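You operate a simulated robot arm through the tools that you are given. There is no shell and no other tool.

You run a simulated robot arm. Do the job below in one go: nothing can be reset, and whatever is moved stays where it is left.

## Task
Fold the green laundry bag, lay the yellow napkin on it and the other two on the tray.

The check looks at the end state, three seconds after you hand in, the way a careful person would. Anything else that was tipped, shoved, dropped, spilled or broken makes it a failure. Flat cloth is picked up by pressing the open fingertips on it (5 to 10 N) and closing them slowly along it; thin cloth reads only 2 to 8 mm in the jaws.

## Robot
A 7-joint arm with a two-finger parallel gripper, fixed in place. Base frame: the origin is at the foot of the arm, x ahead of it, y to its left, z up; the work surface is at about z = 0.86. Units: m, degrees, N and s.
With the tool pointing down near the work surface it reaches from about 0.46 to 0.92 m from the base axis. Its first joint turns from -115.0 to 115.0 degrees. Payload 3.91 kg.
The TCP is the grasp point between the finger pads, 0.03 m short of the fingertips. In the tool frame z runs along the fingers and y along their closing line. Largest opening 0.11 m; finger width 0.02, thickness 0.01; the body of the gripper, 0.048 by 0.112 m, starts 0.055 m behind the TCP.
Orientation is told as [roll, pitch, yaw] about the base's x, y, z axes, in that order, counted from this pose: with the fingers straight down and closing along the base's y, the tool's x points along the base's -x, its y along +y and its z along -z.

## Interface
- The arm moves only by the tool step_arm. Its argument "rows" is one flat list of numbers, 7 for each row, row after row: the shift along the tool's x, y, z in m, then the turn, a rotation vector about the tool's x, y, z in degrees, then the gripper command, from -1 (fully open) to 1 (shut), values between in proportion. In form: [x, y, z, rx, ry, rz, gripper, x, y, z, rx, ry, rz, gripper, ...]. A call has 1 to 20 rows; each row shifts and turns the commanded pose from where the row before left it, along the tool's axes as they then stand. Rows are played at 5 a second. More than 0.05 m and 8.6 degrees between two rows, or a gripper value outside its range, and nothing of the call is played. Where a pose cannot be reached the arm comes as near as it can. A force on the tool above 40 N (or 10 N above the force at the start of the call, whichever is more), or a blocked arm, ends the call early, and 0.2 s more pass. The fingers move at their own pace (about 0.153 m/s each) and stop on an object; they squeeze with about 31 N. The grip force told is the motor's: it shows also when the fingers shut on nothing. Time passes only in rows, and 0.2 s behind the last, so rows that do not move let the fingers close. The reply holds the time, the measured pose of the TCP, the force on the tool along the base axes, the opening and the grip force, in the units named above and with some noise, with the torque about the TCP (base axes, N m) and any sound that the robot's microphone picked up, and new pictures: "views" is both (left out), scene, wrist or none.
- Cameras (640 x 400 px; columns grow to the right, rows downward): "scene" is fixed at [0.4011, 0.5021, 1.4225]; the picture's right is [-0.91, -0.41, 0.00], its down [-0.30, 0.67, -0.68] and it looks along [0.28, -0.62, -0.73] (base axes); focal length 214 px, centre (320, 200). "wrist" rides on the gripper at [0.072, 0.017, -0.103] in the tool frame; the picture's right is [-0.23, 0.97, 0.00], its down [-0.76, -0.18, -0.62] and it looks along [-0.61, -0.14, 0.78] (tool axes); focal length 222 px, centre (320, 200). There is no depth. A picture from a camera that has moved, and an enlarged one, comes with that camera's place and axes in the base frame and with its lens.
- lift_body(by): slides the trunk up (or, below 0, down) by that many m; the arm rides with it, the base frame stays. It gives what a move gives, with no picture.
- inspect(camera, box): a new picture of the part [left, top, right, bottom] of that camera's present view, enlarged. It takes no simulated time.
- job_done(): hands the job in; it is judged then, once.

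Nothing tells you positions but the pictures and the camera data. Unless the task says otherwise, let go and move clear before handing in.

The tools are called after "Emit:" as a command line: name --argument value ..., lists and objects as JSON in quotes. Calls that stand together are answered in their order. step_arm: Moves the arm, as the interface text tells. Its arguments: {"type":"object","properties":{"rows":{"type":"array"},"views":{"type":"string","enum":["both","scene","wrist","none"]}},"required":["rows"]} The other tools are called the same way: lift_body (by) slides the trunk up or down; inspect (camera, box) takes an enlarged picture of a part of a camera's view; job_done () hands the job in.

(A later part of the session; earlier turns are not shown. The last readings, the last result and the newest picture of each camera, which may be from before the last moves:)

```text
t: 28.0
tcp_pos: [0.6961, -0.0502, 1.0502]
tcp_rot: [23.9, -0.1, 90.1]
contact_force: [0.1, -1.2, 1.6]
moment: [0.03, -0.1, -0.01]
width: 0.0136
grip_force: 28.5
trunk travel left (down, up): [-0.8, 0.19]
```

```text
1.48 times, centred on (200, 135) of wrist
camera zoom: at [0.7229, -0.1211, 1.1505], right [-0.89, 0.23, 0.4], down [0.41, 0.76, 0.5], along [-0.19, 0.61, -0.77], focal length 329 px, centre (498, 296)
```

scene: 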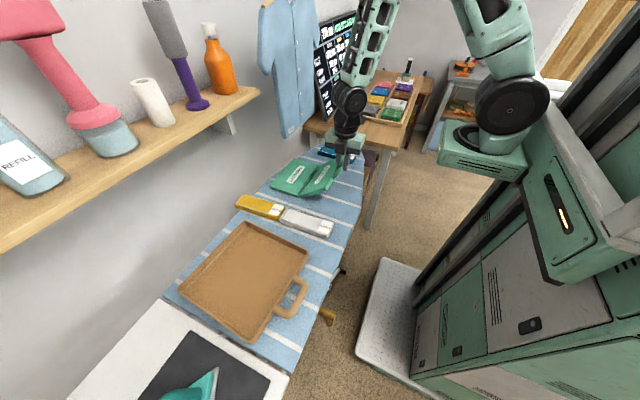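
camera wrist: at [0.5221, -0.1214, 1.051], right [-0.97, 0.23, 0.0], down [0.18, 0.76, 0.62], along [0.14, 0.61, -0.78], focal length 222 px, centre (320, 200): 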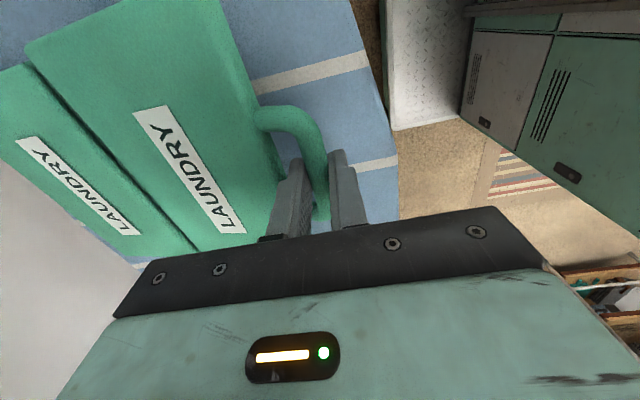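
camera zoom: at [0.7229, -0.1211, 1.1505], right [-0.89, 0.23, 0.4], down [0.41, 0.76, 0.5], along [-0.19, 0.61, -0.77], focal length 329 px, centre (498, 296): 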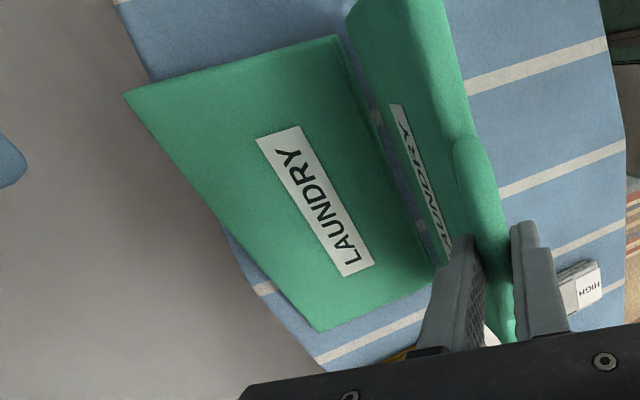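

Emit:
inspect --camera "scene" --box '[180, 20, 420, 210]'

Emit:
inspect --camera "wrist" --box '[0, 0, 640, 400]'

```text
2.11 times, centred on (300, 115) of scene
camera zoom: at [0.4011, 0.5021, 1.4225], right [-0.91, -0.41, 0.0], down [-0.3, 0.67, -0.68], along [0.28, -0.62, -0.73], focal length 452 px, centre (362, 379)
```

zoom: 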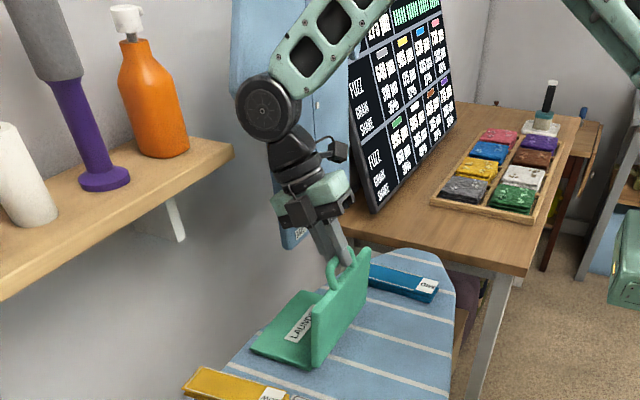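

```text
1.00 times, centred on (320, 200) of wrist (not enlarged: the box is as wide or as high as the picture)
camera zoom: at [0.7229, -0.1211, 1.1505], right [-0.89, 0.23, 0.4], down [0.41, 0.76, 0.5], along [-0.19, 0.61, -0.77], focal length 222 px, centre (320, 200)
```

zoom: 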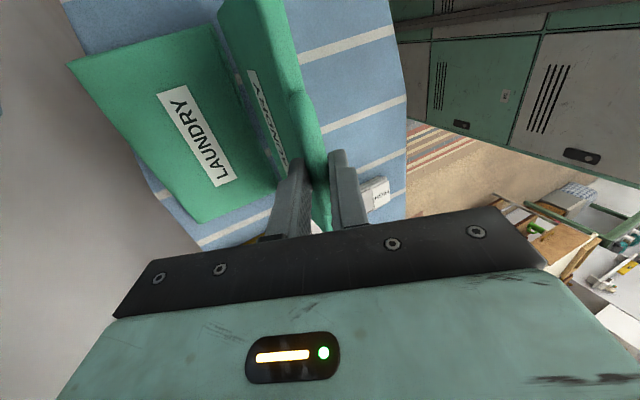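

The panel is about vertical, but my wrist is close to the shirt sleeve, so I won't go further with this tilt. I'll open the jaws slightly so they loosely cage the bar, which lets me straighten the tool without turning the panel back.

Emit:
step_arm --rows '[0, 0, 0, 0, 0, 0, 0.7, 0, 0, 0, 0, 0, 0, 0.6, 0, 0, 0, 0, 0, 0, 0.52, 0, 0, 0, 0, 0, 0, 0.52]' --views "none"

Emit:
inspect --camera "scene" --box '[250, 110, 390, 210]'

Emit:
inspect --camera "wrist" --box '[0, 0, 400, 270]'

```text
t: 29.0
tcp_pos: [0.6955, -0.0482, 1.0503]
tcp_rot: [24.0, 0.0, 90.1]
contact_force: [0.2, -0.1, 0.0]
moment: [0.0, -0.06, 0.02]
width: 0.0265
grip_force: 0.0
trunk travel left (down, up): [-0.8, 0.19]
```

```text
4.00 times, centred on (320, 160) of scene
camera zoom: at [0.4011, 0.5021, 1.4225], right [-0.91, -0.41, 0.0], down [-0.3, 0.67, -0.68], along [0.28, -0.62, -0.73], focal length 858 px, centre (320, 360)
```

zoom: 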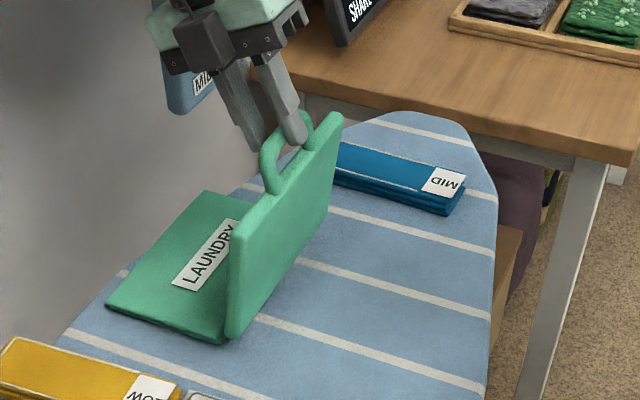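

```text
1.48 times, centred on (200, 135) of wrist
camera zoom: at [0.7225, -0.121, 1.1506], right [-0.89, 0.23, 0.4], down [0.41, 0.76, 0.5], along [-0.19, 0.61, -0.77], focal length 329 px, centre (498, 296)
```

zoom: 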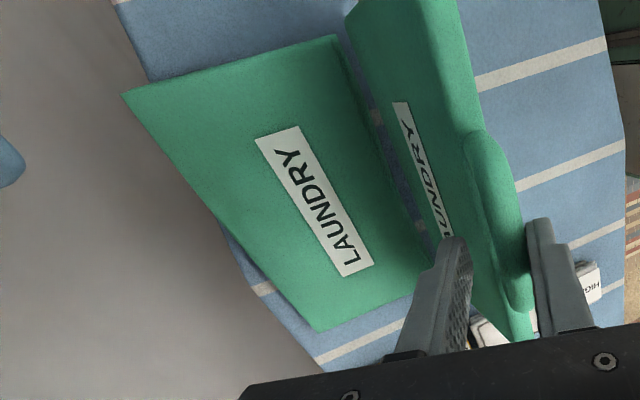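

The panel now leans lightly against the robot-side finger. I'll straighten the tool while pushing forward with that finger, so the panel passes vertical and my wrist moves away from the shirt.

Emit:
step_arm --rows '[0, -0.0077, -0.0018, 6, 0, 0, 0.52, 0, -0.0079, -0.001, 6, 0, 0, 0.52, 0, -0.0079, -0.0001, 6, 0, 0, 0.52, 0, -0.008, 0.0007, 6, 0, 0, 0.52]' --views "none"

Emit:
inspect --camera "scene" --box '[220, 80, 390, 210]'

Emit:
inspect --camera "wrist" --box '[0, 0, 400, 270]'

```text
t: 30.0
tcp_pos: [0.7271, -0.0486, 1.042]
tcp_rot: [-0.1, 0.0, 90.0]
contact_force: [0.4, 0.2, -0.2]
moment: [0.0, 0.0, 0.04]
width: 0.0263
grip_force: 0.0
trunk travel left (down, up): [-0.8, 0.19]
```

```text
3.08 times, centred on (305, 145) of scene
camera zoom: at [0.4011, 0.5021, 1.4225], right [-0.91, -0.41, 0.0], down [-0.3, 0.67, -0.68], along [0.28, -0.62, -0.73], focal length 660 px, centre (366, 369)
```

zoom: 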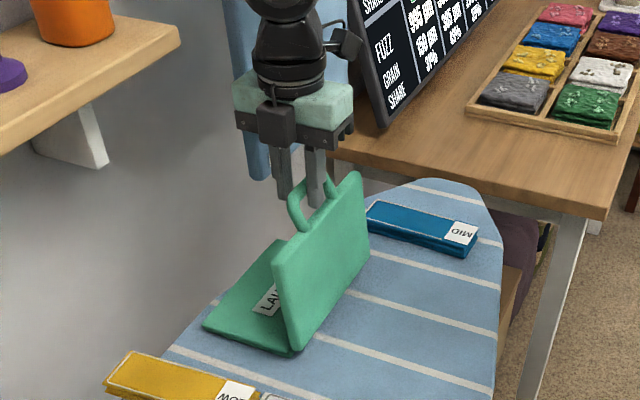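

```text
1.48 times, centred on (200, 135) of wrist
camera zoom: at [0.7112, -0.1215, 1.1461], right [-0.97, 0.23, 0.0], down [0.18, 0.76, 0.62], along [0.14, 0.61, -0.78], focal length 329 px, centre (498, 296)
```

zoom: 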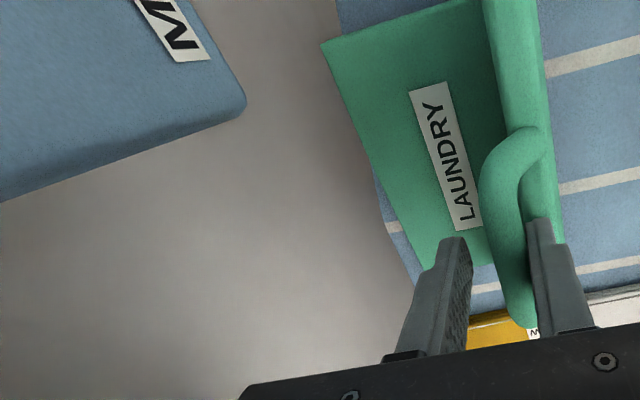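

The panel is just past vertical, leaning toward the far half. I'll push forward a little more so it tips over.

Emit:
step_arm --rows '[0, -0.01, 0.001, 0, 0, 0, 0.52, 0, -0.01, 0.002, 0, 0, 0, 0.52, 0, -0.01, 0.003, 0, 0, 0, 0.52]' --views "none"

Emit:
inspect --camera "scene" --box '[220, 80, 390, 210]'

Emit:
inspect --camera "wrist" --box '[0, 0, 400, 270]'

```text
t: 30.8
tcp_pos: [0.7561, -0.0482, 1.0361]
tcp_rot: [-0.1, 0.0, 90.1]
contact_force: [0.1, 0.5, 0.5]
moment: [-0.03, -0.03, -0.02]
width: 0.0265
grip_force: 0.0
trunk travel left (down, up): [-0.8, 0.19]
```

```text
3.08 times, centred on (305, 145) of scene
camera zoom: at [0.4011, 0.5021, 1.4225], right [-0.91, -0.41, 0.0], down [-0.3, 0.67, -0.68], along [0.28, -0.62, -0.73], focal length 660 px, centre (366, 369)
```

zoom: 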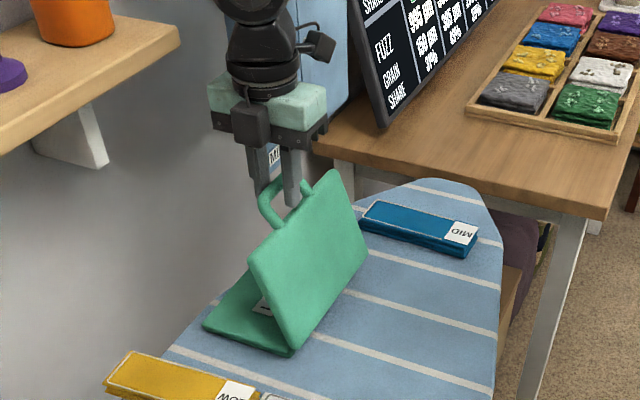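

```text
1.48 times, centred on (200, 135) of wrist
camera zoom: at [0.7405, -0.1212, 1.1397], right [-0.97, 0.23, 0.0], down [0.18, 0.76, 0.62], along [0.14, 0.61, -0.78], focal length 329 px, centre (498, 296)
```

zoom: 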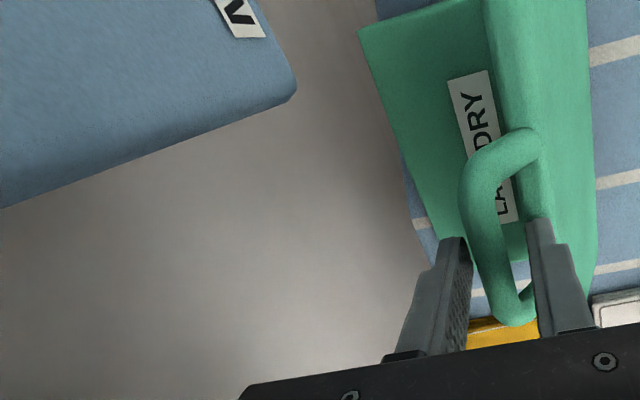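

The panel leans well past vertical, resting on the far finger. I'll lower it a bit further, leaning the tool back, then withdraw upward so it drops onto the far half.

Emit:
step_arm --rows '[0, -0.0042, 0.0058, 4, 0, 0, 0.52, 0, -0.0038, 0.0061, 4, 0, 0, 0.52, 0, -0.0034, 0.0063, 4, 0, 0, 0.52, 0, 0, -0.03, 0, 0, 0, 0.52, 0, 0, -0.04, 0, 0, 0, 0.52, 0, 0, 0, 0, 0, 0, 0.52, 0, 0, 0, 0, 0, 0, 0.52]' --views "none"

Emit:
inspect --camera "scene" --box '[220, 80, 390, 210]'

Emit:
inspect --camera "wrist" --box '[0, 0, 640, 400]'

```text
t: 32.4
tcp_pos: [0.7523, -0.0485, 1.0873]
tcp_rot: [-12.0, 0.0, 90.1]
contact_force: [0.2, 0.8, 0.1]
moment: [0.0, 0.02, 0.02]
width: 0.0264
grip_force: 0.0
trunk travel left (down, up): [-0.8, 0.19]
```

```text
3.08 times, centred on (305, 145) of scene
camera zoom: at [0.4011, 0.5021, 1.4225], right [-0.91, -0.41, 0.0], down [-0.3, 0.67, -0.68], along [0.28, -0.62, -0.73], focal length 660 px, centre (366, 369)
```

zoom: 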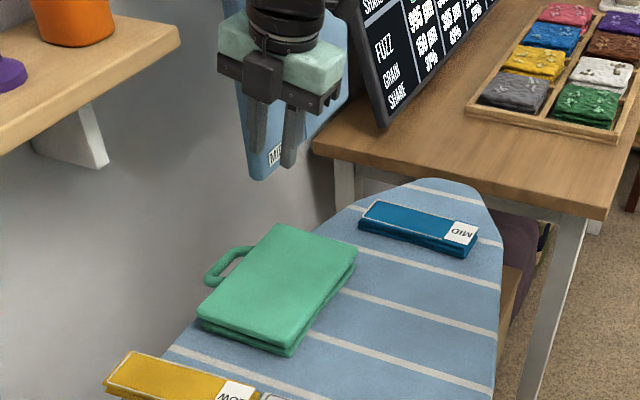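

```text
1.00 times, centred on (320, 200) of wrist (not enlarged: the box is as wide or as high as the picture)
camera zoom: at [0.716, -0.1214, 1.1853], right [-0.95, 0.23, -0.2], down [0.04, 0.76, 0.65], along [0.3, 0.61, -0.74], focal length 222 px, centre (320, 200)
```

zoom: 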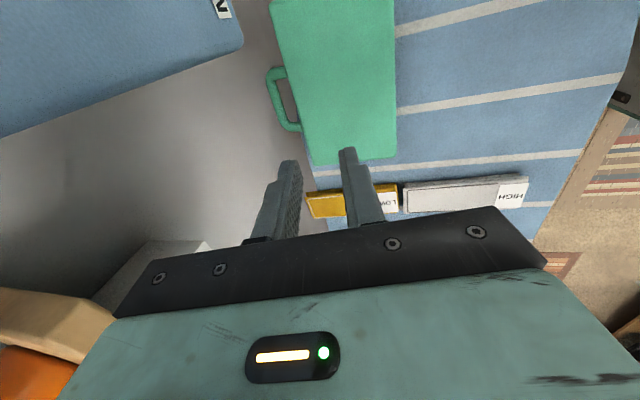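

The bag is folded: the top half lies on the far half (stack x≈0.70–0.82, y≈-0.14 to 0.045). Next I'll bring the gripper above the white napkin, fingers closing along y.

Emit:
step_arm --rows '[-0.038, 0.0284, 0, -6, 0, 0, 0, -0.038, 0.0284, 0, -6, 0, 0, -0.364, -0.038, 0.0284, 0, 0, 0, 0, -0.364, -0.038, 0.0284, 0, 0, 0, 0, -0.364, -0.038, 0.0284, 0, 0, 0, 0, -0.364, 0, 0, 0, 0, 0, 8.18, -0.364, 0, 0, 0, 0, 0, 8.18, -0.364, 0, 0, 0, 0, 0, 8.18, -0.364, 0, 0, 0, 0, 0, 8.18, -0.364, 0, 0, 0, 0, 0, 8.18, -0.364, 0, 0, 0, 0, 0, 8.18, -0.364, 0, 0, 0, 0, 0, 8.18, -0.364, 0, 0, 0, 0, 0, 8.18, -0.364, 0, 0, 0, 0, 0, 8.18, -0.364, 0, 0, 0, 0, 0, 8.18, -0.364, 0, 0, 0, 0, 0, 8.2, -0.364]' --views "both"

```text
t: 35.8
tcp_pos: [0.6134, 0.1402, 1.0785]
tcp_rot: [0.0, 0.0, 0.0]
contact_force: [-0.2, 0.4, -0.7]
moment: [0.02, 0.0, -0.02]
width: 0.0751
grip_force: 0.0
trunk travel left (down, up): [-0.8, 0.19]
camera wrist: at [0.5414, 0.1582, 1.1828], right [0.23, 0.97, 0.0], down [0.76, -0.18, 0.62], along [0.61, -0.14, -0.78], focal length 222 px, centre (320, 200)
```

scene: 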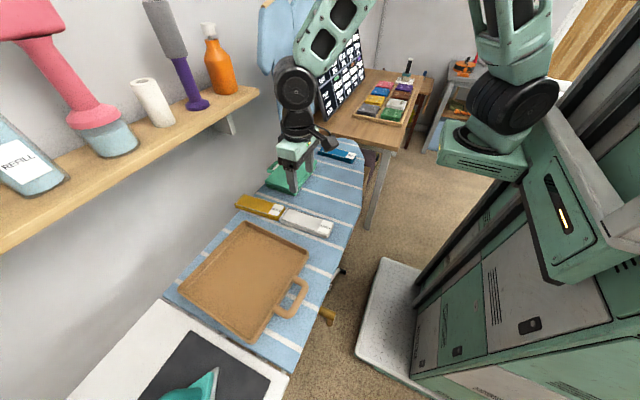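
wrist: 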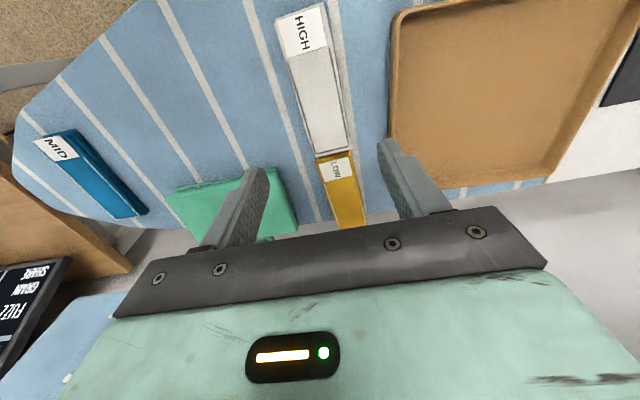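

Emit:
inspect --camera "wrist" --box '[240, 0, 440, 240]'

Emit:
inspect --camera "scene" --box '[220, 180, 350, 250]'

Emit:
inspect --camera "scene" --box '[160, 200, 340, 350]'

```text
1.67 times, centred on (340, 120) of wrist
camera zoom: at [0.5414, 0.1582, 1.1828], right [0.23, 0.97, 0.0], down [0.76, -0.18, 0.62], along [0.61, -0.14, -0.78], focal length 370 px, centre (287, 333)
```

zoom: 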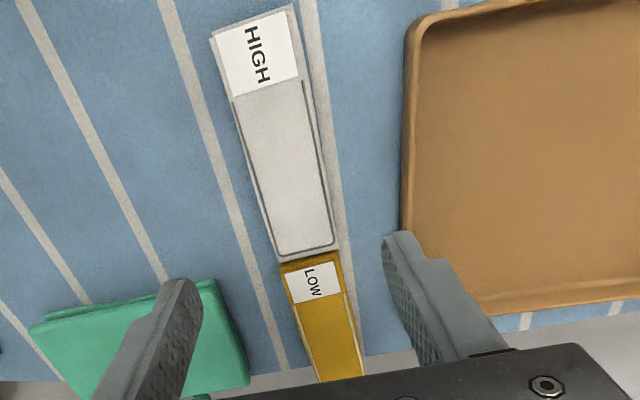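

```text
4.92 times, centred on (285, 215) of scene
camera zoom: at [0.4011, 0.5021, 1.4225], right [-0.91, -0.41, 0.0], down [-0.3, 0.67, -0.68], along [0.28, -0.62, -0.73], focal length 1056 px, centre (492, 126)
```

zoom: 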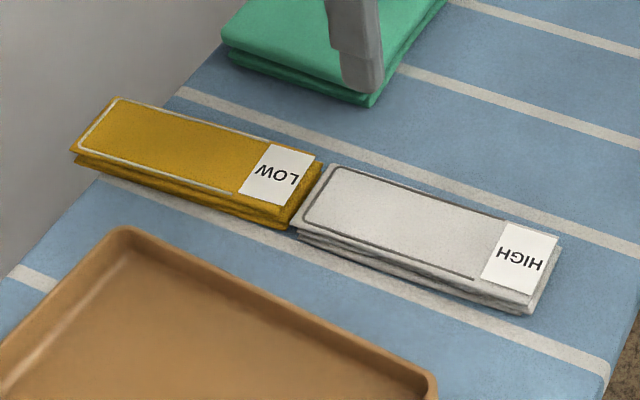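

```text
2.67 times, centred on (250, 275) of scene
camera zoom: at [0.4011, 0.5021, 1.4225], right [-0.91, -0.41, 0.0], down [-0.3, 0.67, -0.68], along [0.28, -0.62, -0.73], focal length 572 px, centre (507, 0)
```

zoom: 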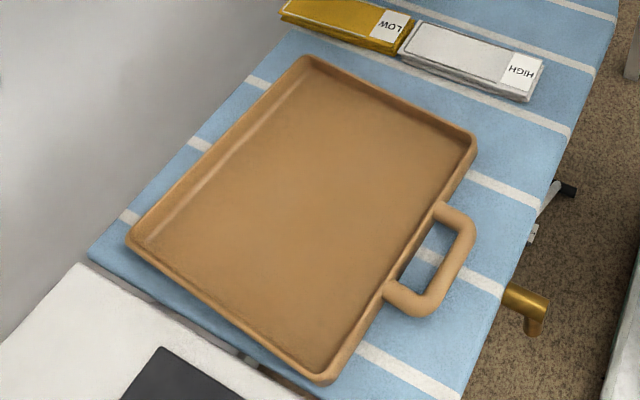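

The white napkin spans x≈0.53–0.696, y≈0.112–0.169 and about 2 cm thick in three layers. I'm centred over it with 75 mm opening, so I'll go down straddling its width.

Emit:
step_arm --rows '[0, 0, 0.04, 0, 0, 0, -0.364, 0, 0, 0.04, 0, 0, 0, -0.364, 0, 0, 0.04, 0, 0, 0, -0.364, 0, 0, 0.04, 0, 0, 0, -0.364, 0, 0, 0.012, 0, 0, 0, -0.364, 0, 0, 0.008, 0, 0, 0, -0.364, 0, 0, 0.003, 0, 0, 0, -0.364]' --views "both"

```text
t: 37.4
tcp_pos: [0.6132, 0.1408, 0.8965]
tcp_rot: [0.0, 0.0, 0.0]
contact_force: [0.5, 0.9, -0.2]
moment: [-0.04, 0.0, 0.02]
width: 0.0749
grip_force: 0.1
trunk travel left (down, up): [-0.8, 0.19]
camera wrist: at [0.5415, 0.1576, 0.9997], right [0.23, 0.97, 0.0], down [0.76, -0.18, 0.62], along [0.61, -0.14, -0.78], focal length 222 px, centre (320, 200)
```

scene: 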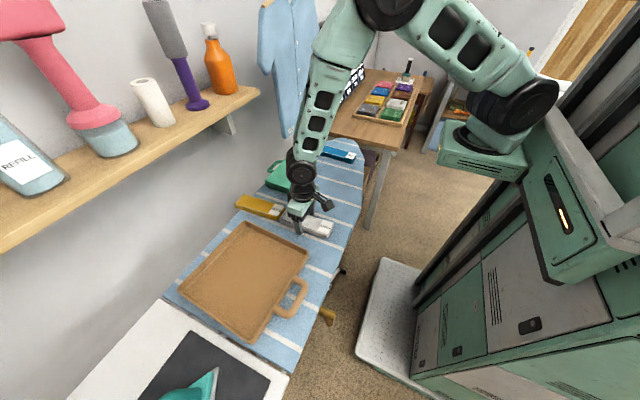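
wrist: 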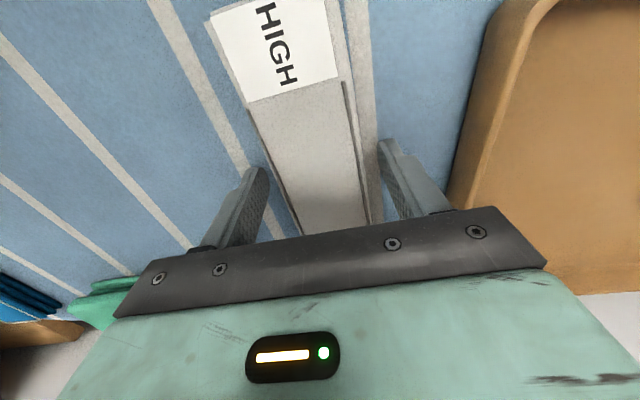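

The fingers straddle the white napkin. I'll go 2 mm lower and close gradually.

Emit:
step_arm --rows '[0, 0, 0.002, 0, 0, 0, -0.25, 0, 0, 0, 0, 0, 0, -0.15, 0, 0, 0, 0, 0, 0, -0.05, 0, 0, 0, 0, 0, 0, 0.05, 0, 0, 0, 0, 0, 0, 0.15, 0, 0, 0, 0, 0, 0, 0.25]' --views "wrist"

```text
t: 38.8
tcp_pos: [0.6139, 0.141, 0.8937]
tcp_rot: [-0.1, 0.0, 0.0]
contact_force: [0.0, -0.3, 0.6]
moment: [-0.01, 0.02, 0.01]
width: 0.0592
grip_force: 30.2
trunk travel left (down, up): [-0.8, 0.19]
camera wrist: at [0.5416, 0.1578, 0.9974], right [0.23, 0.97, 0.0], down [0.76, -0.18, 0.62], along [0.61, -0.14, -0.78], focal length 222 px, centre (320, 200)
```

wrist: 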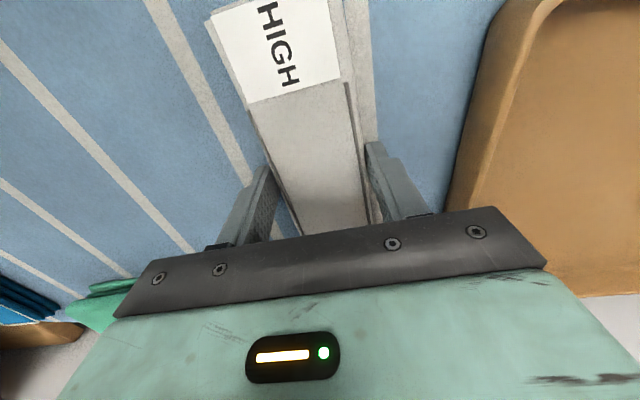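

Gripped firmly at 59 mm. I'll lift it a few centimetres and check.

Emit:
step_arm --rows '[0, 0, -0.01, 0, 0, 0, 0.4, 0, 0, -0.02, 0, 0, 0, 0.4, 0, 0, -0.03, 0, 0, 0, 0.4, 0, 0, -0.03, 0, 0, 0, 0.4]' --views "both"

Emit:
inspect --camera "scene" --box '[220, 150, 360, 250]'

```text
t: 39.8
tcp_pos: [0.6108, 0.1411, 0.9842]
tcp_rot: [-0.1, 0.2, -0.1]
contact_force: [0.0, -0.6, -0.8]
moment: [0.0, 0.03, 0.06]
width: 0.0593
grip_force: 30.8
trunk travel left (down, up): [-0.8, 0.19]
camera wrist: at [0.5403, 0.1585, 1.0873], right [0.23, 0.97, 0.0], down [0.76, -0.18, 0.62], along [0.61, -0.14, -0.78], focal length 222 px, centre (320, 200)
```

scene: 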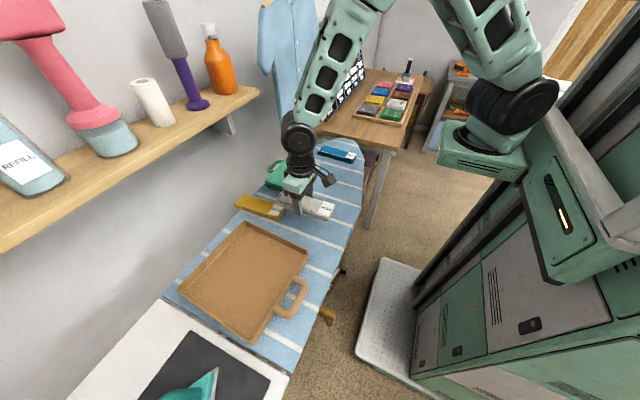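
wrist: 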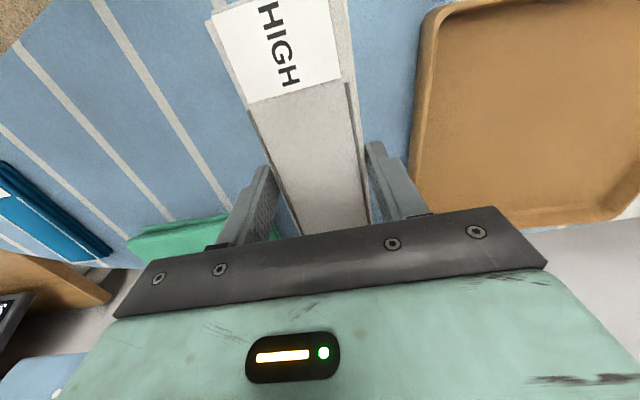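

```text
4.00 times, centred on (290, 200) of scene
camera zoom: at [0.4011, 0.5021, 1.4225], right [-0.91, -0.41, 0.0], down [-0.3, 0.67, -0.68], along [0.28, -0.62, -0.73], focal length 858 px, centre (440, 200)
```

zoom: 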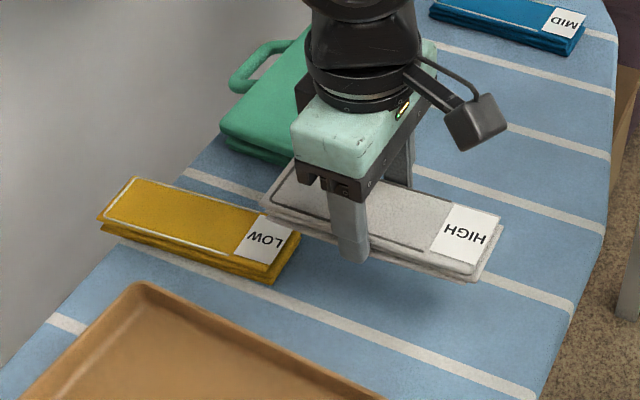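

The white napkin is held flat and level, nothing else moved. The tray spans roughly x 0.56–0.80, y 0.23–0.475, so I'll carry it to about (0.678, 0.305) and lower it there.

Emit:
step_arm --rows '[-0.0168, 0.041, 0, 0, 0, 0, 0.4, -0.0168, 0.041, 0, 0, 0, 0, 0.4, -0.0168, 0.041, 0, 0, 0, 0, 0.4, -0.0168, 0.041, 0, 0, 0, 0, 0.4, 0, 0, 0.03, 0, 0, 0, 0.4, 0, 0, 0.03, 0, 0, 0, 0.4]' --views "both"

Emit:
inspect --camera "scene" --box '[160, 180, 340, 350]'

```text
t: 41.2
tcp_pos: [0.6782, 0.3066, 0.9241]
tcp_rot: [0.0, 0.0, 0.1]
contact_force: [-0.8, 0.7, 0.3]
moment: [-0.01, 0.0, 0.02]
width: 0.0591
grip_force: 31.6
trunk travel left (down, up): [-0.8, 0.19]
camera wrist: at [0.6062, 0.3235, 1.0277], right [0.23, 0.97, 0.0], down [0.76, -0.18, 0.62], along [0.61, -0.14, -0.78], focal length 222 px, centre (320, 200)
```

scene: 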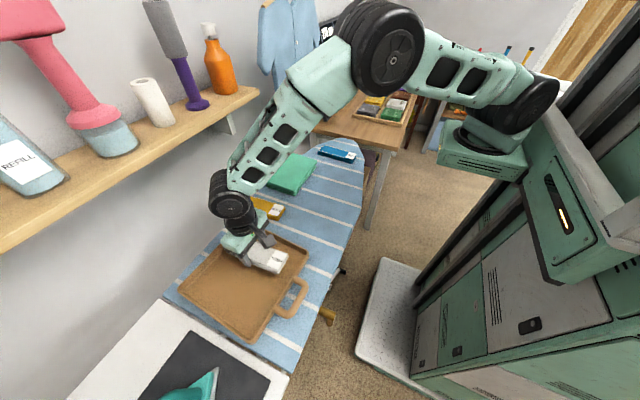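
wrist: 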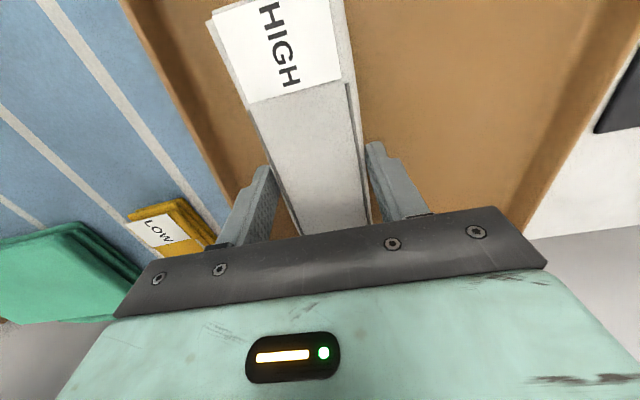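

```text
2.35 times, centred on (250, 265) of scene
camera zoom: at [0.4011, 0.5021, 1.4225], right [-0.91, -0.41, 0.0], down [-0.3, 0.67, -0.68], along [0.28, -0.62, -0.73], focal length 505 px, centre (485, 47)
```

zoom: 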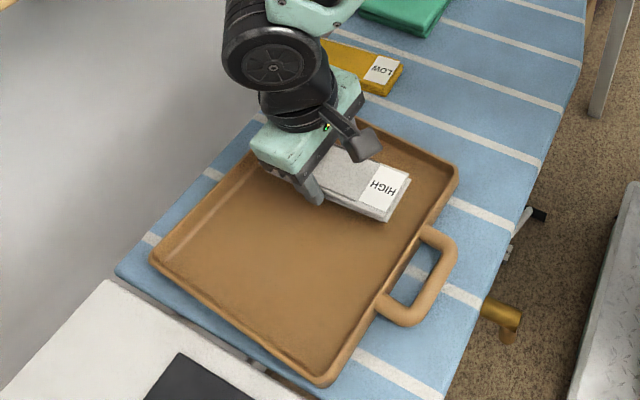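

The napkin is over the tray with clearance to the rim. Lowering slowly until it touches.

Emit:
step_arm --rows '[0, 0, 0.01, 0, 0, 0, 0.4, 0, 0, 0.006, 0, 0, 0, 0.4, 0, 0, 0.004, 0, 0, 0, 0.4]' --views "none"

```text
t: 42.0
tcp_pos: [0.6783, 0.306, 0.9026]
tcp_rot: [0.1, 0.0, 0.1]
contact_force: [-0.1, 0.9, -0.4]
moment: [0.0, -0.03, 0.0]
width: 0.059
grip_force: 30.8
trunk travel left (down, up): [-0.8, 0.19]
```

Emit:
step_arm --rows '[0, 0, 0.002, 0, 0, 0, 0.4, 0, 0, 0.002, 0, 0, 0, 0.4]' --views "none"

```text
t: 42.6
tcp_pos: [0.6806, 0.3053, 0.9008]
tcp_rot: [0.0, 0.0, 0.0]
contact_force: [-0.4, -0.2, -1.3]
moment: [0.03, 0.0, -0.01]
width: 0.0593
grip_force: 31.1
trunk travel left (down, up): [-0.8, 0.19]
```

Emit:
step_arm --rows '[0, 0, 0.002, 0, 0, 0, 0.4, 0, 0, 0, 0, 0, 0, 0.4]' --views "none"

```text
t: 43.2
tcp_pos: [0.68, 0.3067, 0.8982]
tcp_rot: [0.1, -0.1, 0.1]
contact_force: [-3.2, -1.3, 14.0]
moment: [-0.24, 0.37, 0.14]
width: 0.0591
grip_force: 31.1
trunk travel left (down, up): [-0.8, 0.19]
```

Contact with the tray floor at TCP z≈0.898. I'll ease off a millimetre, open just enough, and lift away.

Emit:
step_arm --rows '[0, 0, -0.001, 0, 0, 0, 0.2, 0, 0, 0, 0, 0, 0, -0.1, 0, 0, 0, 0, 0, 0, -0.2, 0, 0, 0, 0, 0, 0, -0.3, 0, 0, 0, 0, 0, 0, -0.3, 0, 0, -0.02, 0, 0, 0, -0.3, 0, 0, -0.04, 0, 0, 0, -0.3, 0, 0, -0.04, 0, 0, 0, -0.3]' --views "both"

Emit:
inspect --camera "scene" --box '[160, 180, 340, 350]'

```text
t: 45.0
tcp_pos: [0.6795, 0.3041, 0.9974]
tcp_rot: [-0.1, 0.0, 0.1]
contact_force: [0.0, 0.6, 0.2]
moment: [-0.01, 0.0, 0.0]
width: 0.0716
grip_force: 0.1
trunk travel left (down, up): [-0.8, 0.19]
camera wrist: at [0.6076, 0.3216, 1.1014], right [0.23, 0.97, 0.0], down [0.76, -0.18, 0.62], along [0.61, -0.14, -0.78], focal length 222 px, centre (320, 200)
```

scene: 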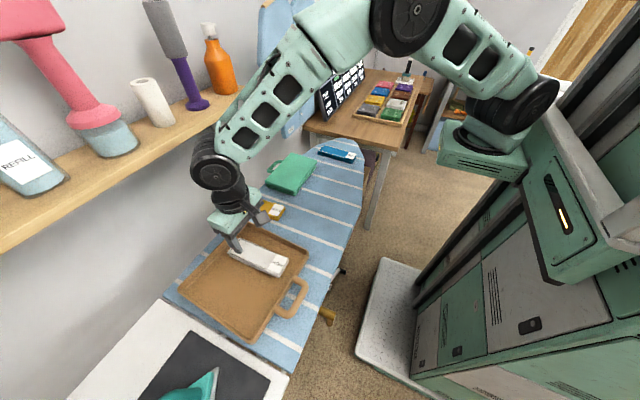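
wrist: 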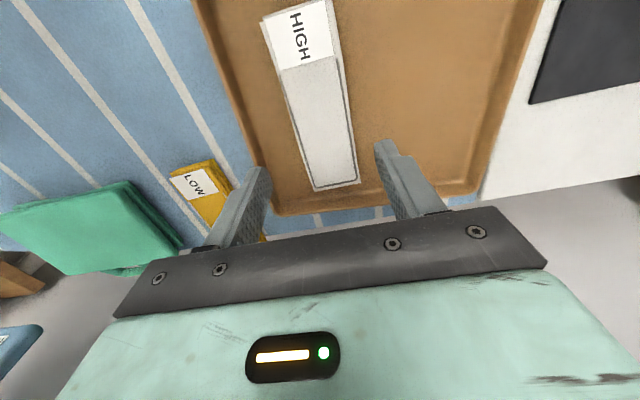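

```text
2.35 times, centred on (250, 265) of scene
camera zoom: at [0.4011, 0.5021, 1.4225], right [-0.91, -0.41, 0.0], down [-0.3, 0.67, -0.68], along [0.28, -0.62, -0.73], focal length 505 px, centre (485, 47)
```

zoom: 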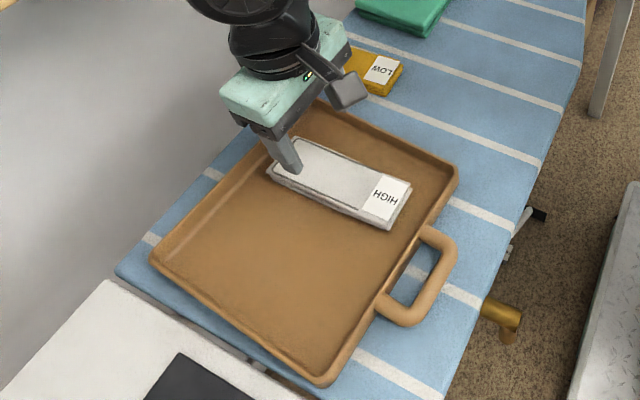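

The white napkin lies flat in the tray. Next is the yellow one: centre about (0.783, 0.147), its far end hanging past the board; I'll grip it at x≈0.767, clear of the shelf.

Emit:
step_arm --rows '[-0.0215, -0.0393, 0, 0, 0, 0, -0.45, -0.0215, -0.0393, 0, 0, 0, 0, -0.45, -0.0215, -0.0393, 0, 0, 0, 0, -0.45, -0.0215, -0.0393, 0, 0, 0, -3.5, -0.45]' --views "both"

Emit:
inspect --camera "wrist" --box '[180, 0, 460, 240]'

Emit:
inspect --camera "scene" --box '[180, 100, 340, 250]'

```text
t: 46.0
tcp_pos: [0.7657, 0.1493, 0.9992]
tcp_rot: [0.0, 0.0, 3.6]
contact_force: [0.3, 0.2, 0.2]
moment: [-0.06, -0.01, 0.0]
width: 0.0798
grip_force: 0.0
trunk travel left (down, up): [-0.8, 0.19]
camera wrist: at [0.6935, 0.1619, 1.1038], right [0.17, 0.99, 0.0], down [0.77, -0.13, 0.62], along [0.61, -0.1, -0.78], focal length 222 px, centre (320, 200)
```

scene: 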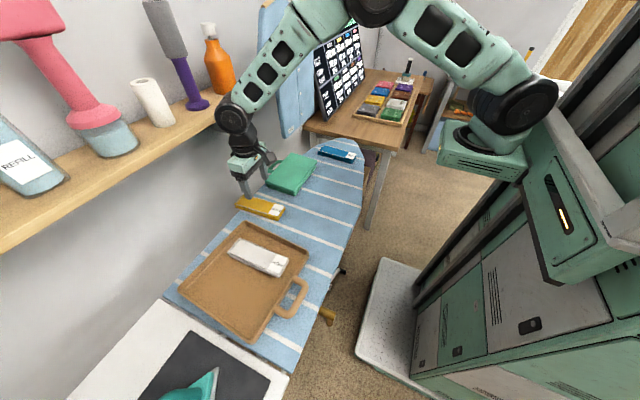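
wrist: 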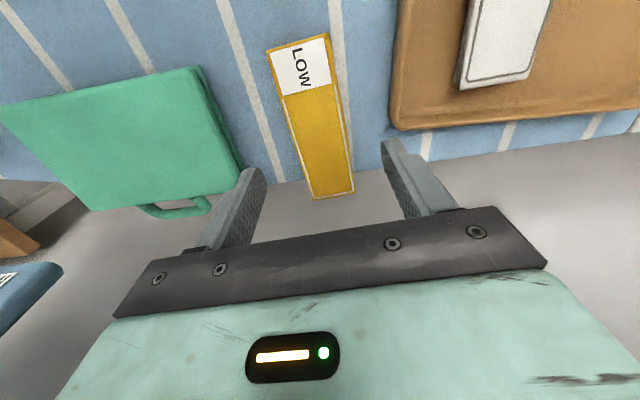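

```text
1.67 times, centred on (320, 120) of wrist
camera zoom: at [0.6935, 0.1619, 1.1038], right [0.17, 0.99, 0.0], down [0.77, -0.13, 0.62], along [0.61, -0.1, -0.78], focal length 370 px, centre (320, 333)
```

zoom: 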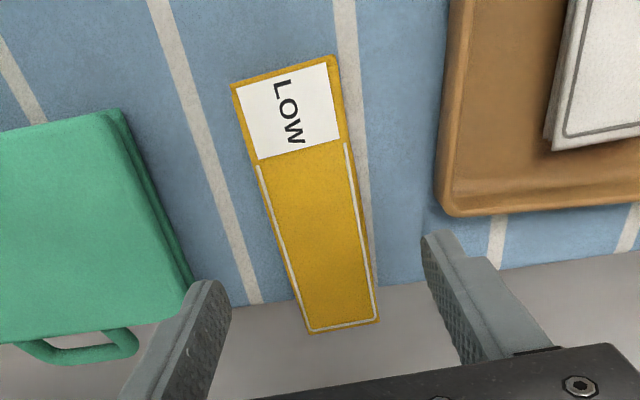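

```text
2.67 times, centred on (260, 175) of scene
camera zoom: at [0.4011, 0.5021, 1.4225], right [-0.91, -0.41, 0.0], down [-0.3, 0.67, -0.68], along [0.28, -0.62, -0.73], focal length 572 px, centre (480, 267)
```

zoom: 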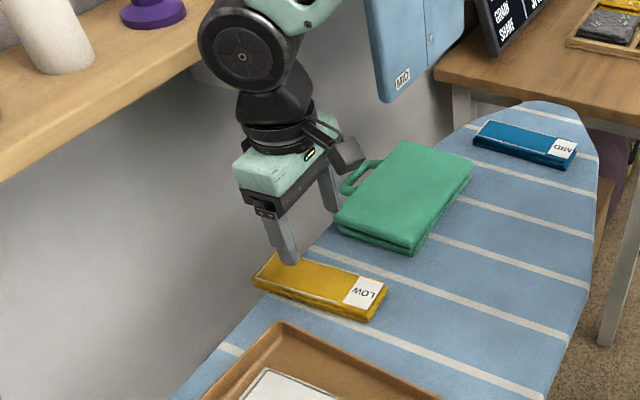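

The gripper is well placed over the yellow napkin (about 3 mm to correct in y). Descending to straddle it.

Emit:
step_arm --rows '[0, -0.003, 0.04, 0, 0, 0, -0.45, 0, 0, 0.04, 0, 0, 0, -0.45, 0, 0, 0.015, 0, 0, 0, -0.45, 0, 0, 0.007, 0, 0, 0, -0.45, 0, 0, 0.002, 0, 0, 0, -0.45]' --views "both"

Emit:
inspect --camera "scene" --box '[180, 100, 340, 250]'

```text
t: 47.2
tcp_pos: [0.7674, 0.1447, 0.8934]
tcp_rot: [0.0, 0.0, 3.5]
contact_force: [-0.3, -0.7, -0.1]
moment: [0.01, -0.01, 0.01]
width: 0.0796
grip_force: 0.0
trunk travel left (down, up): [-0.8, 0.19]
camera wrist: at [0.6939, 0.1579, 0.9983], right [0.17, 0.99, 0.0], down [0.77, -0.13, 0.62], along [0.61, -0.1, -0.78], focal length 222 px, centre (320, 200)
```

scene: 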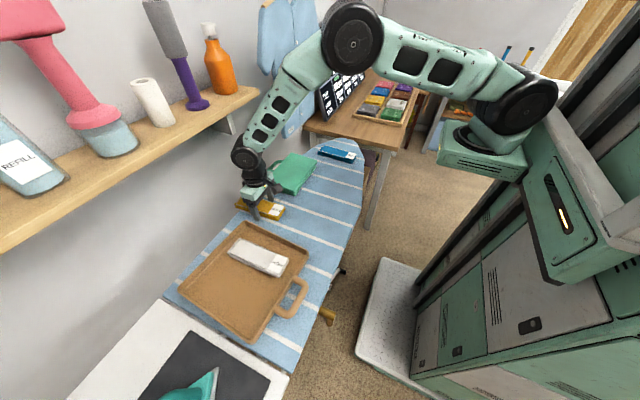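
wrist: 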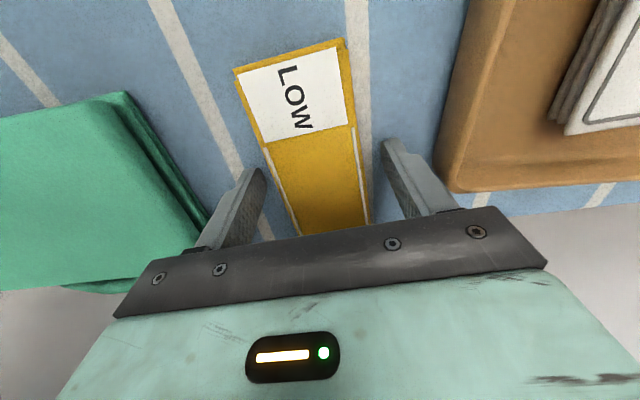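

```text
2.67 times, centred on (260, 175) of scene
camera zoom: at [0.4011, 0.5021, 1.4225], right [-0.91, -0.41, 0.0], down [-0.3, 0.67, -0.68], along [0.28, -0.62, -0.73], focal length 572 px, centre (480, 267)
```

zoom: 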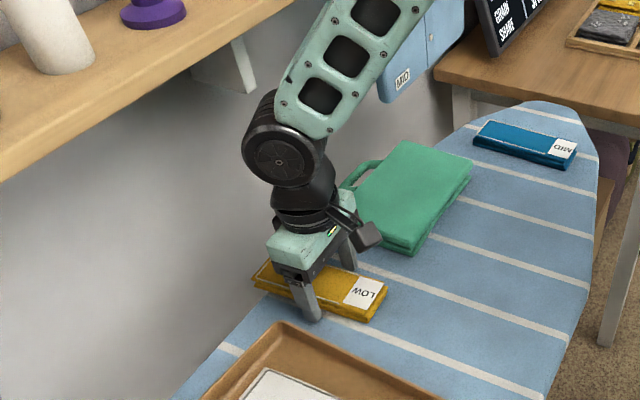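

Fingers are on either side of the yellow napkin. Closing gradually, then lifting.

Emit:
step_arm --rows '[0, 0, 0, 0, 0, 0, -0.3, 0, 0, 0, 0, 0, 0, -0.2, 0, 0, 0, 0, 0, 0, -0.1, 0, 0, 0, 0, 0, 0, 0.0, 0, 0, 0, 0, 0, 0, 0.1, 0, 0, 0, 0, 0, 0, 0.2, 0, 0, 0, 0, 0, 0, 0.4]' --views "none"

Emit:
step_arm --rows '[0, 0, -0.01, 0, 0, 0, 0.4, 0, 0, -0.02, 0, 0, 0, 0.4, 0, 0, -0.03, 0, 0, 0, 0.4, 0, 0, -0.03, 0, 0, 0, 0.4]' --views "both"

Emit:
inspect --camera "scene" --box '[180, 100, 340, 250]'

```text
t: 48.8
tcp_pos: [0.7667, 0.1467, 0.8949]
tcp_rot: [0.0, 0.0, 3.5]
contact_force: [-0.1, -0.4, -0.7]
moment: [-0.04, -0.01, 0.03]
width: 0.0592
grip_force: 31.0
trunk travel left (down, up): [-0.8, 0.19]
```

```text
t: 49.8
tcp_pos: [0.7668, 0.1448, 0.9864]
tcp_rot: [0.1, 0.0, 3.5]
contact_force: [-1.1, -0.3, -1.5]
moment: [-0.02, -0.01, 0.01]
width: 0.0591
grip_force: 30.9
trunk travel left (down, up): [-0.8, 0.19]
camera wrist: at [0.6948, 0.1579, 1.0899], right [0.17, 0.99, 0.0], down [0.77, -0.13, 0.62], along [0.61, -0.1, -0.78], focal length 222 px, centre (320, 200)
```

scene: 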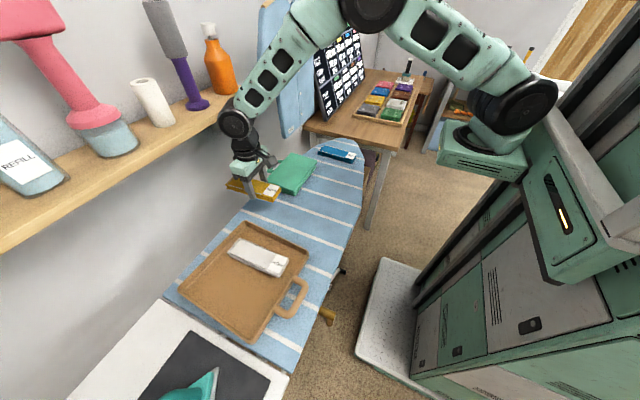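
wrist: 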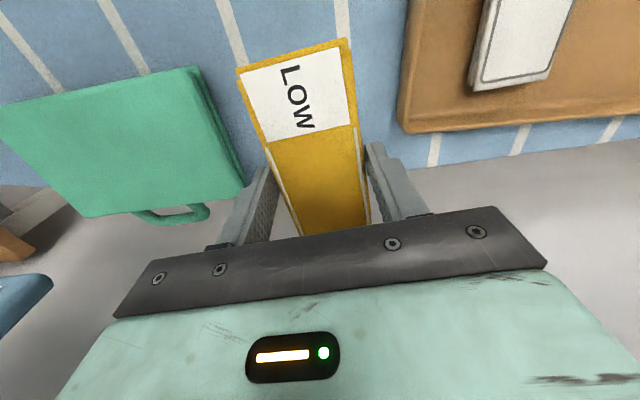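

```text
2.67 times, centred on (260, 175) of scene
camera zoom: at [0.4011, 0.5021, 1.4225], right [-0.91, -0.41, 0.0], down [-0.3, 0.67, -0.68], along [0.28, -0.62, -0.73], focal length 572 px, centre (480, 267)
```

zoom: 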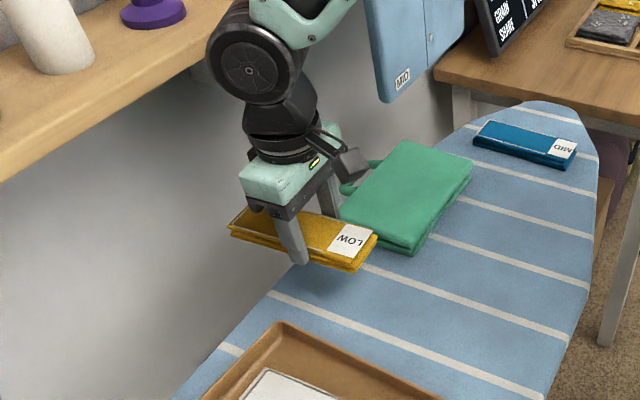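

The yellow napkin is lifted level. I'll back away slightly from the wall and turn it 90° so it will lie along the length of the folded bag.

Emit:
step_arm --rows '[0.03, 0, 0, 0, 0, 0, 0.4, 0, 0, 0, 0, 0, 8.5, 0.4, 0, 0, 0, 0, 0, 8.5, 0.4, 0, 0, 0, 0, 0, 8.5, 0.4, 0, 0, 0, 0, 0, 8.5, 0.4, 0, 0, 0, 0, 0, 8.5, 0.4, 0, 0, 0, 0, 0, 8.5, 0.4, 0, 0, 0, 0, 0, 8.5, 0.4, 0, 0, 0, 0, 0, 8.5, 0.4, 0, 0, 0, 0, 0, 8.5, 0.4, 0, 0, 0, 0, 0, 8.5, 0.4, 0, 0, 0, 0, 0, 8.5, 0.4]' --views "both"

```text
t: 52.4
tcp_pos: [0.7358, 0.1438, 0.9841]
tcp_rot: [0.0, 0.1, -90.1]
contact_force: [-0.3, 1.3, -0.9]
moment: [0.04, -0.01, 0.02]
width: 0.0591
grip_force: 30.8
trunk travel left (down, up): [-0.8, 0.19]
camera wrist: at [0.7546, 0.216, 1.088], right [0.97, -0.23, 0.0], down [-0.18, -0.76, 0.62], along [-0.14, -0.61, -0.78], focal length 222 px, centre (320, 200)
```

scene: 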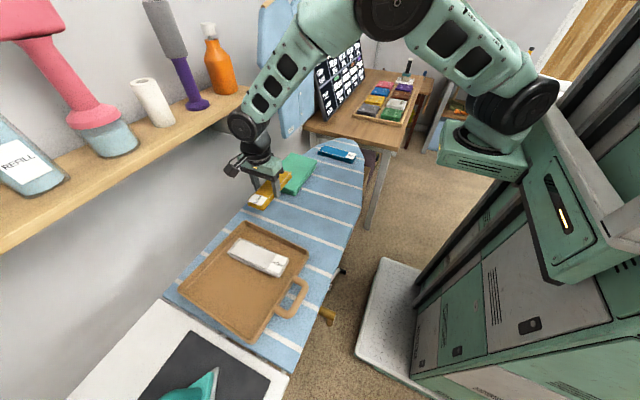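
wrist: 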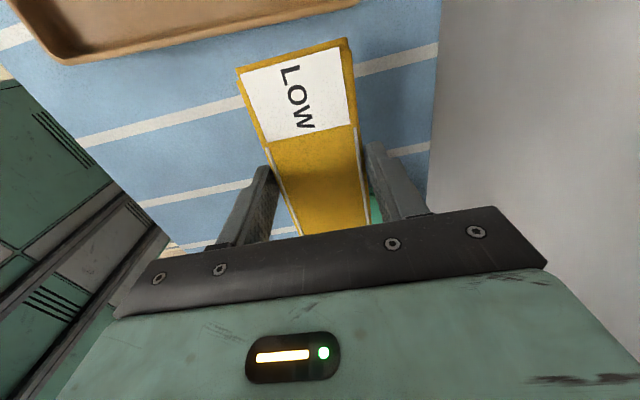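

Turned. Now I'll carry it over the folded bag to about (0.755, -0.031) for the grip point, keeping height.

Emit:
step_arm --rows '[-0.0437, 0.0048, 0, 0, 0, 0, 0.4, -0.0437, 0.0048, 0, 0, 0, 0, 0.4, -0.0437, 0.0048, 0, 0, 0, 0, 0.4, -0.0437, 0.0048, 0, 0, 0, 0, 0.4]' --views "both"

Emit:
inspect --camera "scene" --box '[200, 60, 380, 220]'

Emit:
inspect --camera "wrist" --box '[100, 0, 500, 250]'

```text
t: 53.4
tcp_pos: [0.7545, -0.0291, 0.9836]
tcp_rot: [0.0, 0.0, -89.9]
contact_force: [0.0, 0.3, -1.4]
moment: [-0.03, 0.0, 0.02]
width: 0.0591
grip_force: 31.0
trunk travel left (down, up): [-0.8, 0.19]
camera wrist: at [0.7724, 0.0436, 1.0879], right [0.97, -0.22, 0.0], down [-0.18, -0.76, 0.62], along [-0.14, -0.61, -0.78], focal length 222 px, centre (320, 200)
```

scene: 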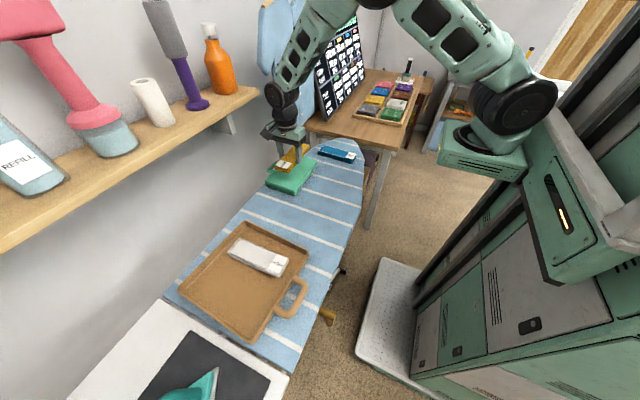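
wrist: 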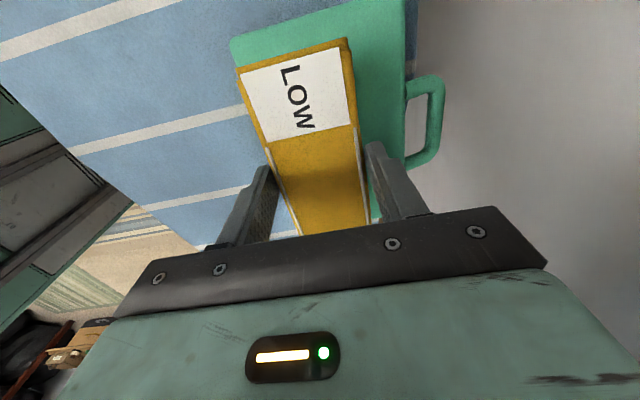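

```text
2.50 times, centred on (290, 140) of scene
camera zoom: at [0.4011, 0.5021, 1.4225], right [-0.91, -0.41, 0.0], down [-0.3, 0.67, -0.68], along [0.28, -0.62, -0.73], focal length 536 px, centre (395, 350)
```

zoom: 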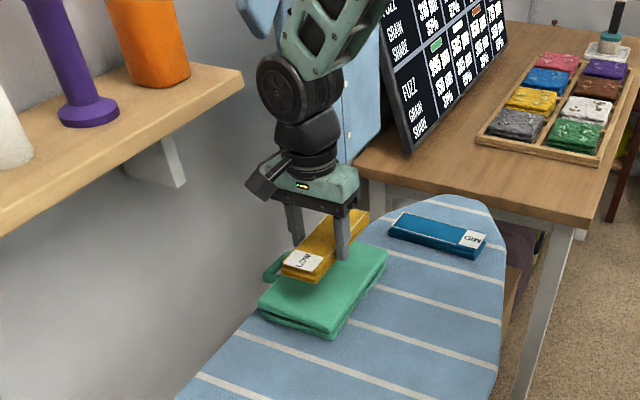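

```text
1.60 times, centred on (300, 125) of wrist
camera zoom: at [0.7724, 0.0436, 1.0879], right [0.97, -0.22, 0.0], down [-0.18, -0.76, 0.62], along [-0.14, -0.61, -0.78], focal length 355 px, centre (352, 320)
```

zoom: 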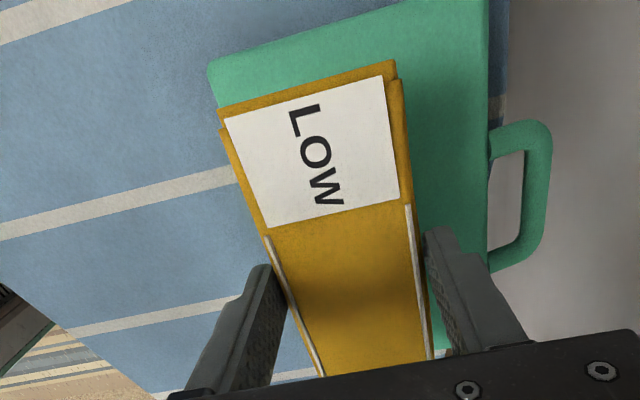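

The napkin is above the bag, well inside its outline (bag top x≈0.708–0.83, y≈-0.147–0.048). I'll shift 5 mm outward to centre better and lower it in small steps.

Emit:
step_arm --rows '[0, 0.005, 0.02, 0, 0, 0, 0.4, 0, 0, 0.02, 0, 0, 0, 0.4, 0, 0, 0.008, 0, 0, 0, 0.4]' --views "none"

Emit:
inspect --camera "scene" --box '[220, 80, 360, 220]'

```text
t: 54.2
tcp_pos: [0.7611, -0.0297, 0.935]
tcp_rot: [0.0, 0.0, -90.0]
contact_force: [-0.5, 1.0, -1.2]
moment: [0.0, -0.03, -0.02]
width: 0.0594
grip_force: 31.2
trunk travel left (down, up): [-0.8, 0.19]
```

```text
2.86 times, centred on (290, 150) of scene
camera zoom: at [0.4011, 0.5021, 1.4225], right [-0.91, -0.41, 0.0], down [-0.3, 0.67, -0.68], along [0.28, -0.62, -0.73], focal length 613 px, centre (406, 343)
```

zoom: 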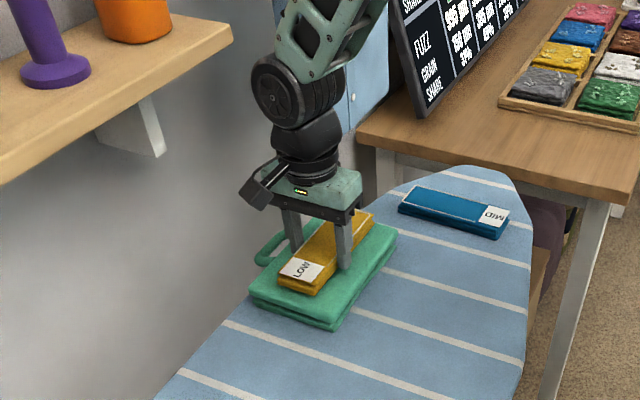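

Emit:
step_arm --rows '[0, 0, 0.003, 0, 0, 0, 0.4, 0, 0, 0.002, 0, 0, 0, 0.4]' --views "none"

```text
t: 54.8
tcp_pos: [0.7607, -0.0297, 0.9308]
tcp_rot: [0.0, 0.0, -90.1]
contact_force: [-0.9, -0.3, 2.0]
moment: [-0.15, -0.02, -0.06]
width: 0.0591
grip_force: 31.0
trunk travel left (down, up): [-0.8, 0.19]
```

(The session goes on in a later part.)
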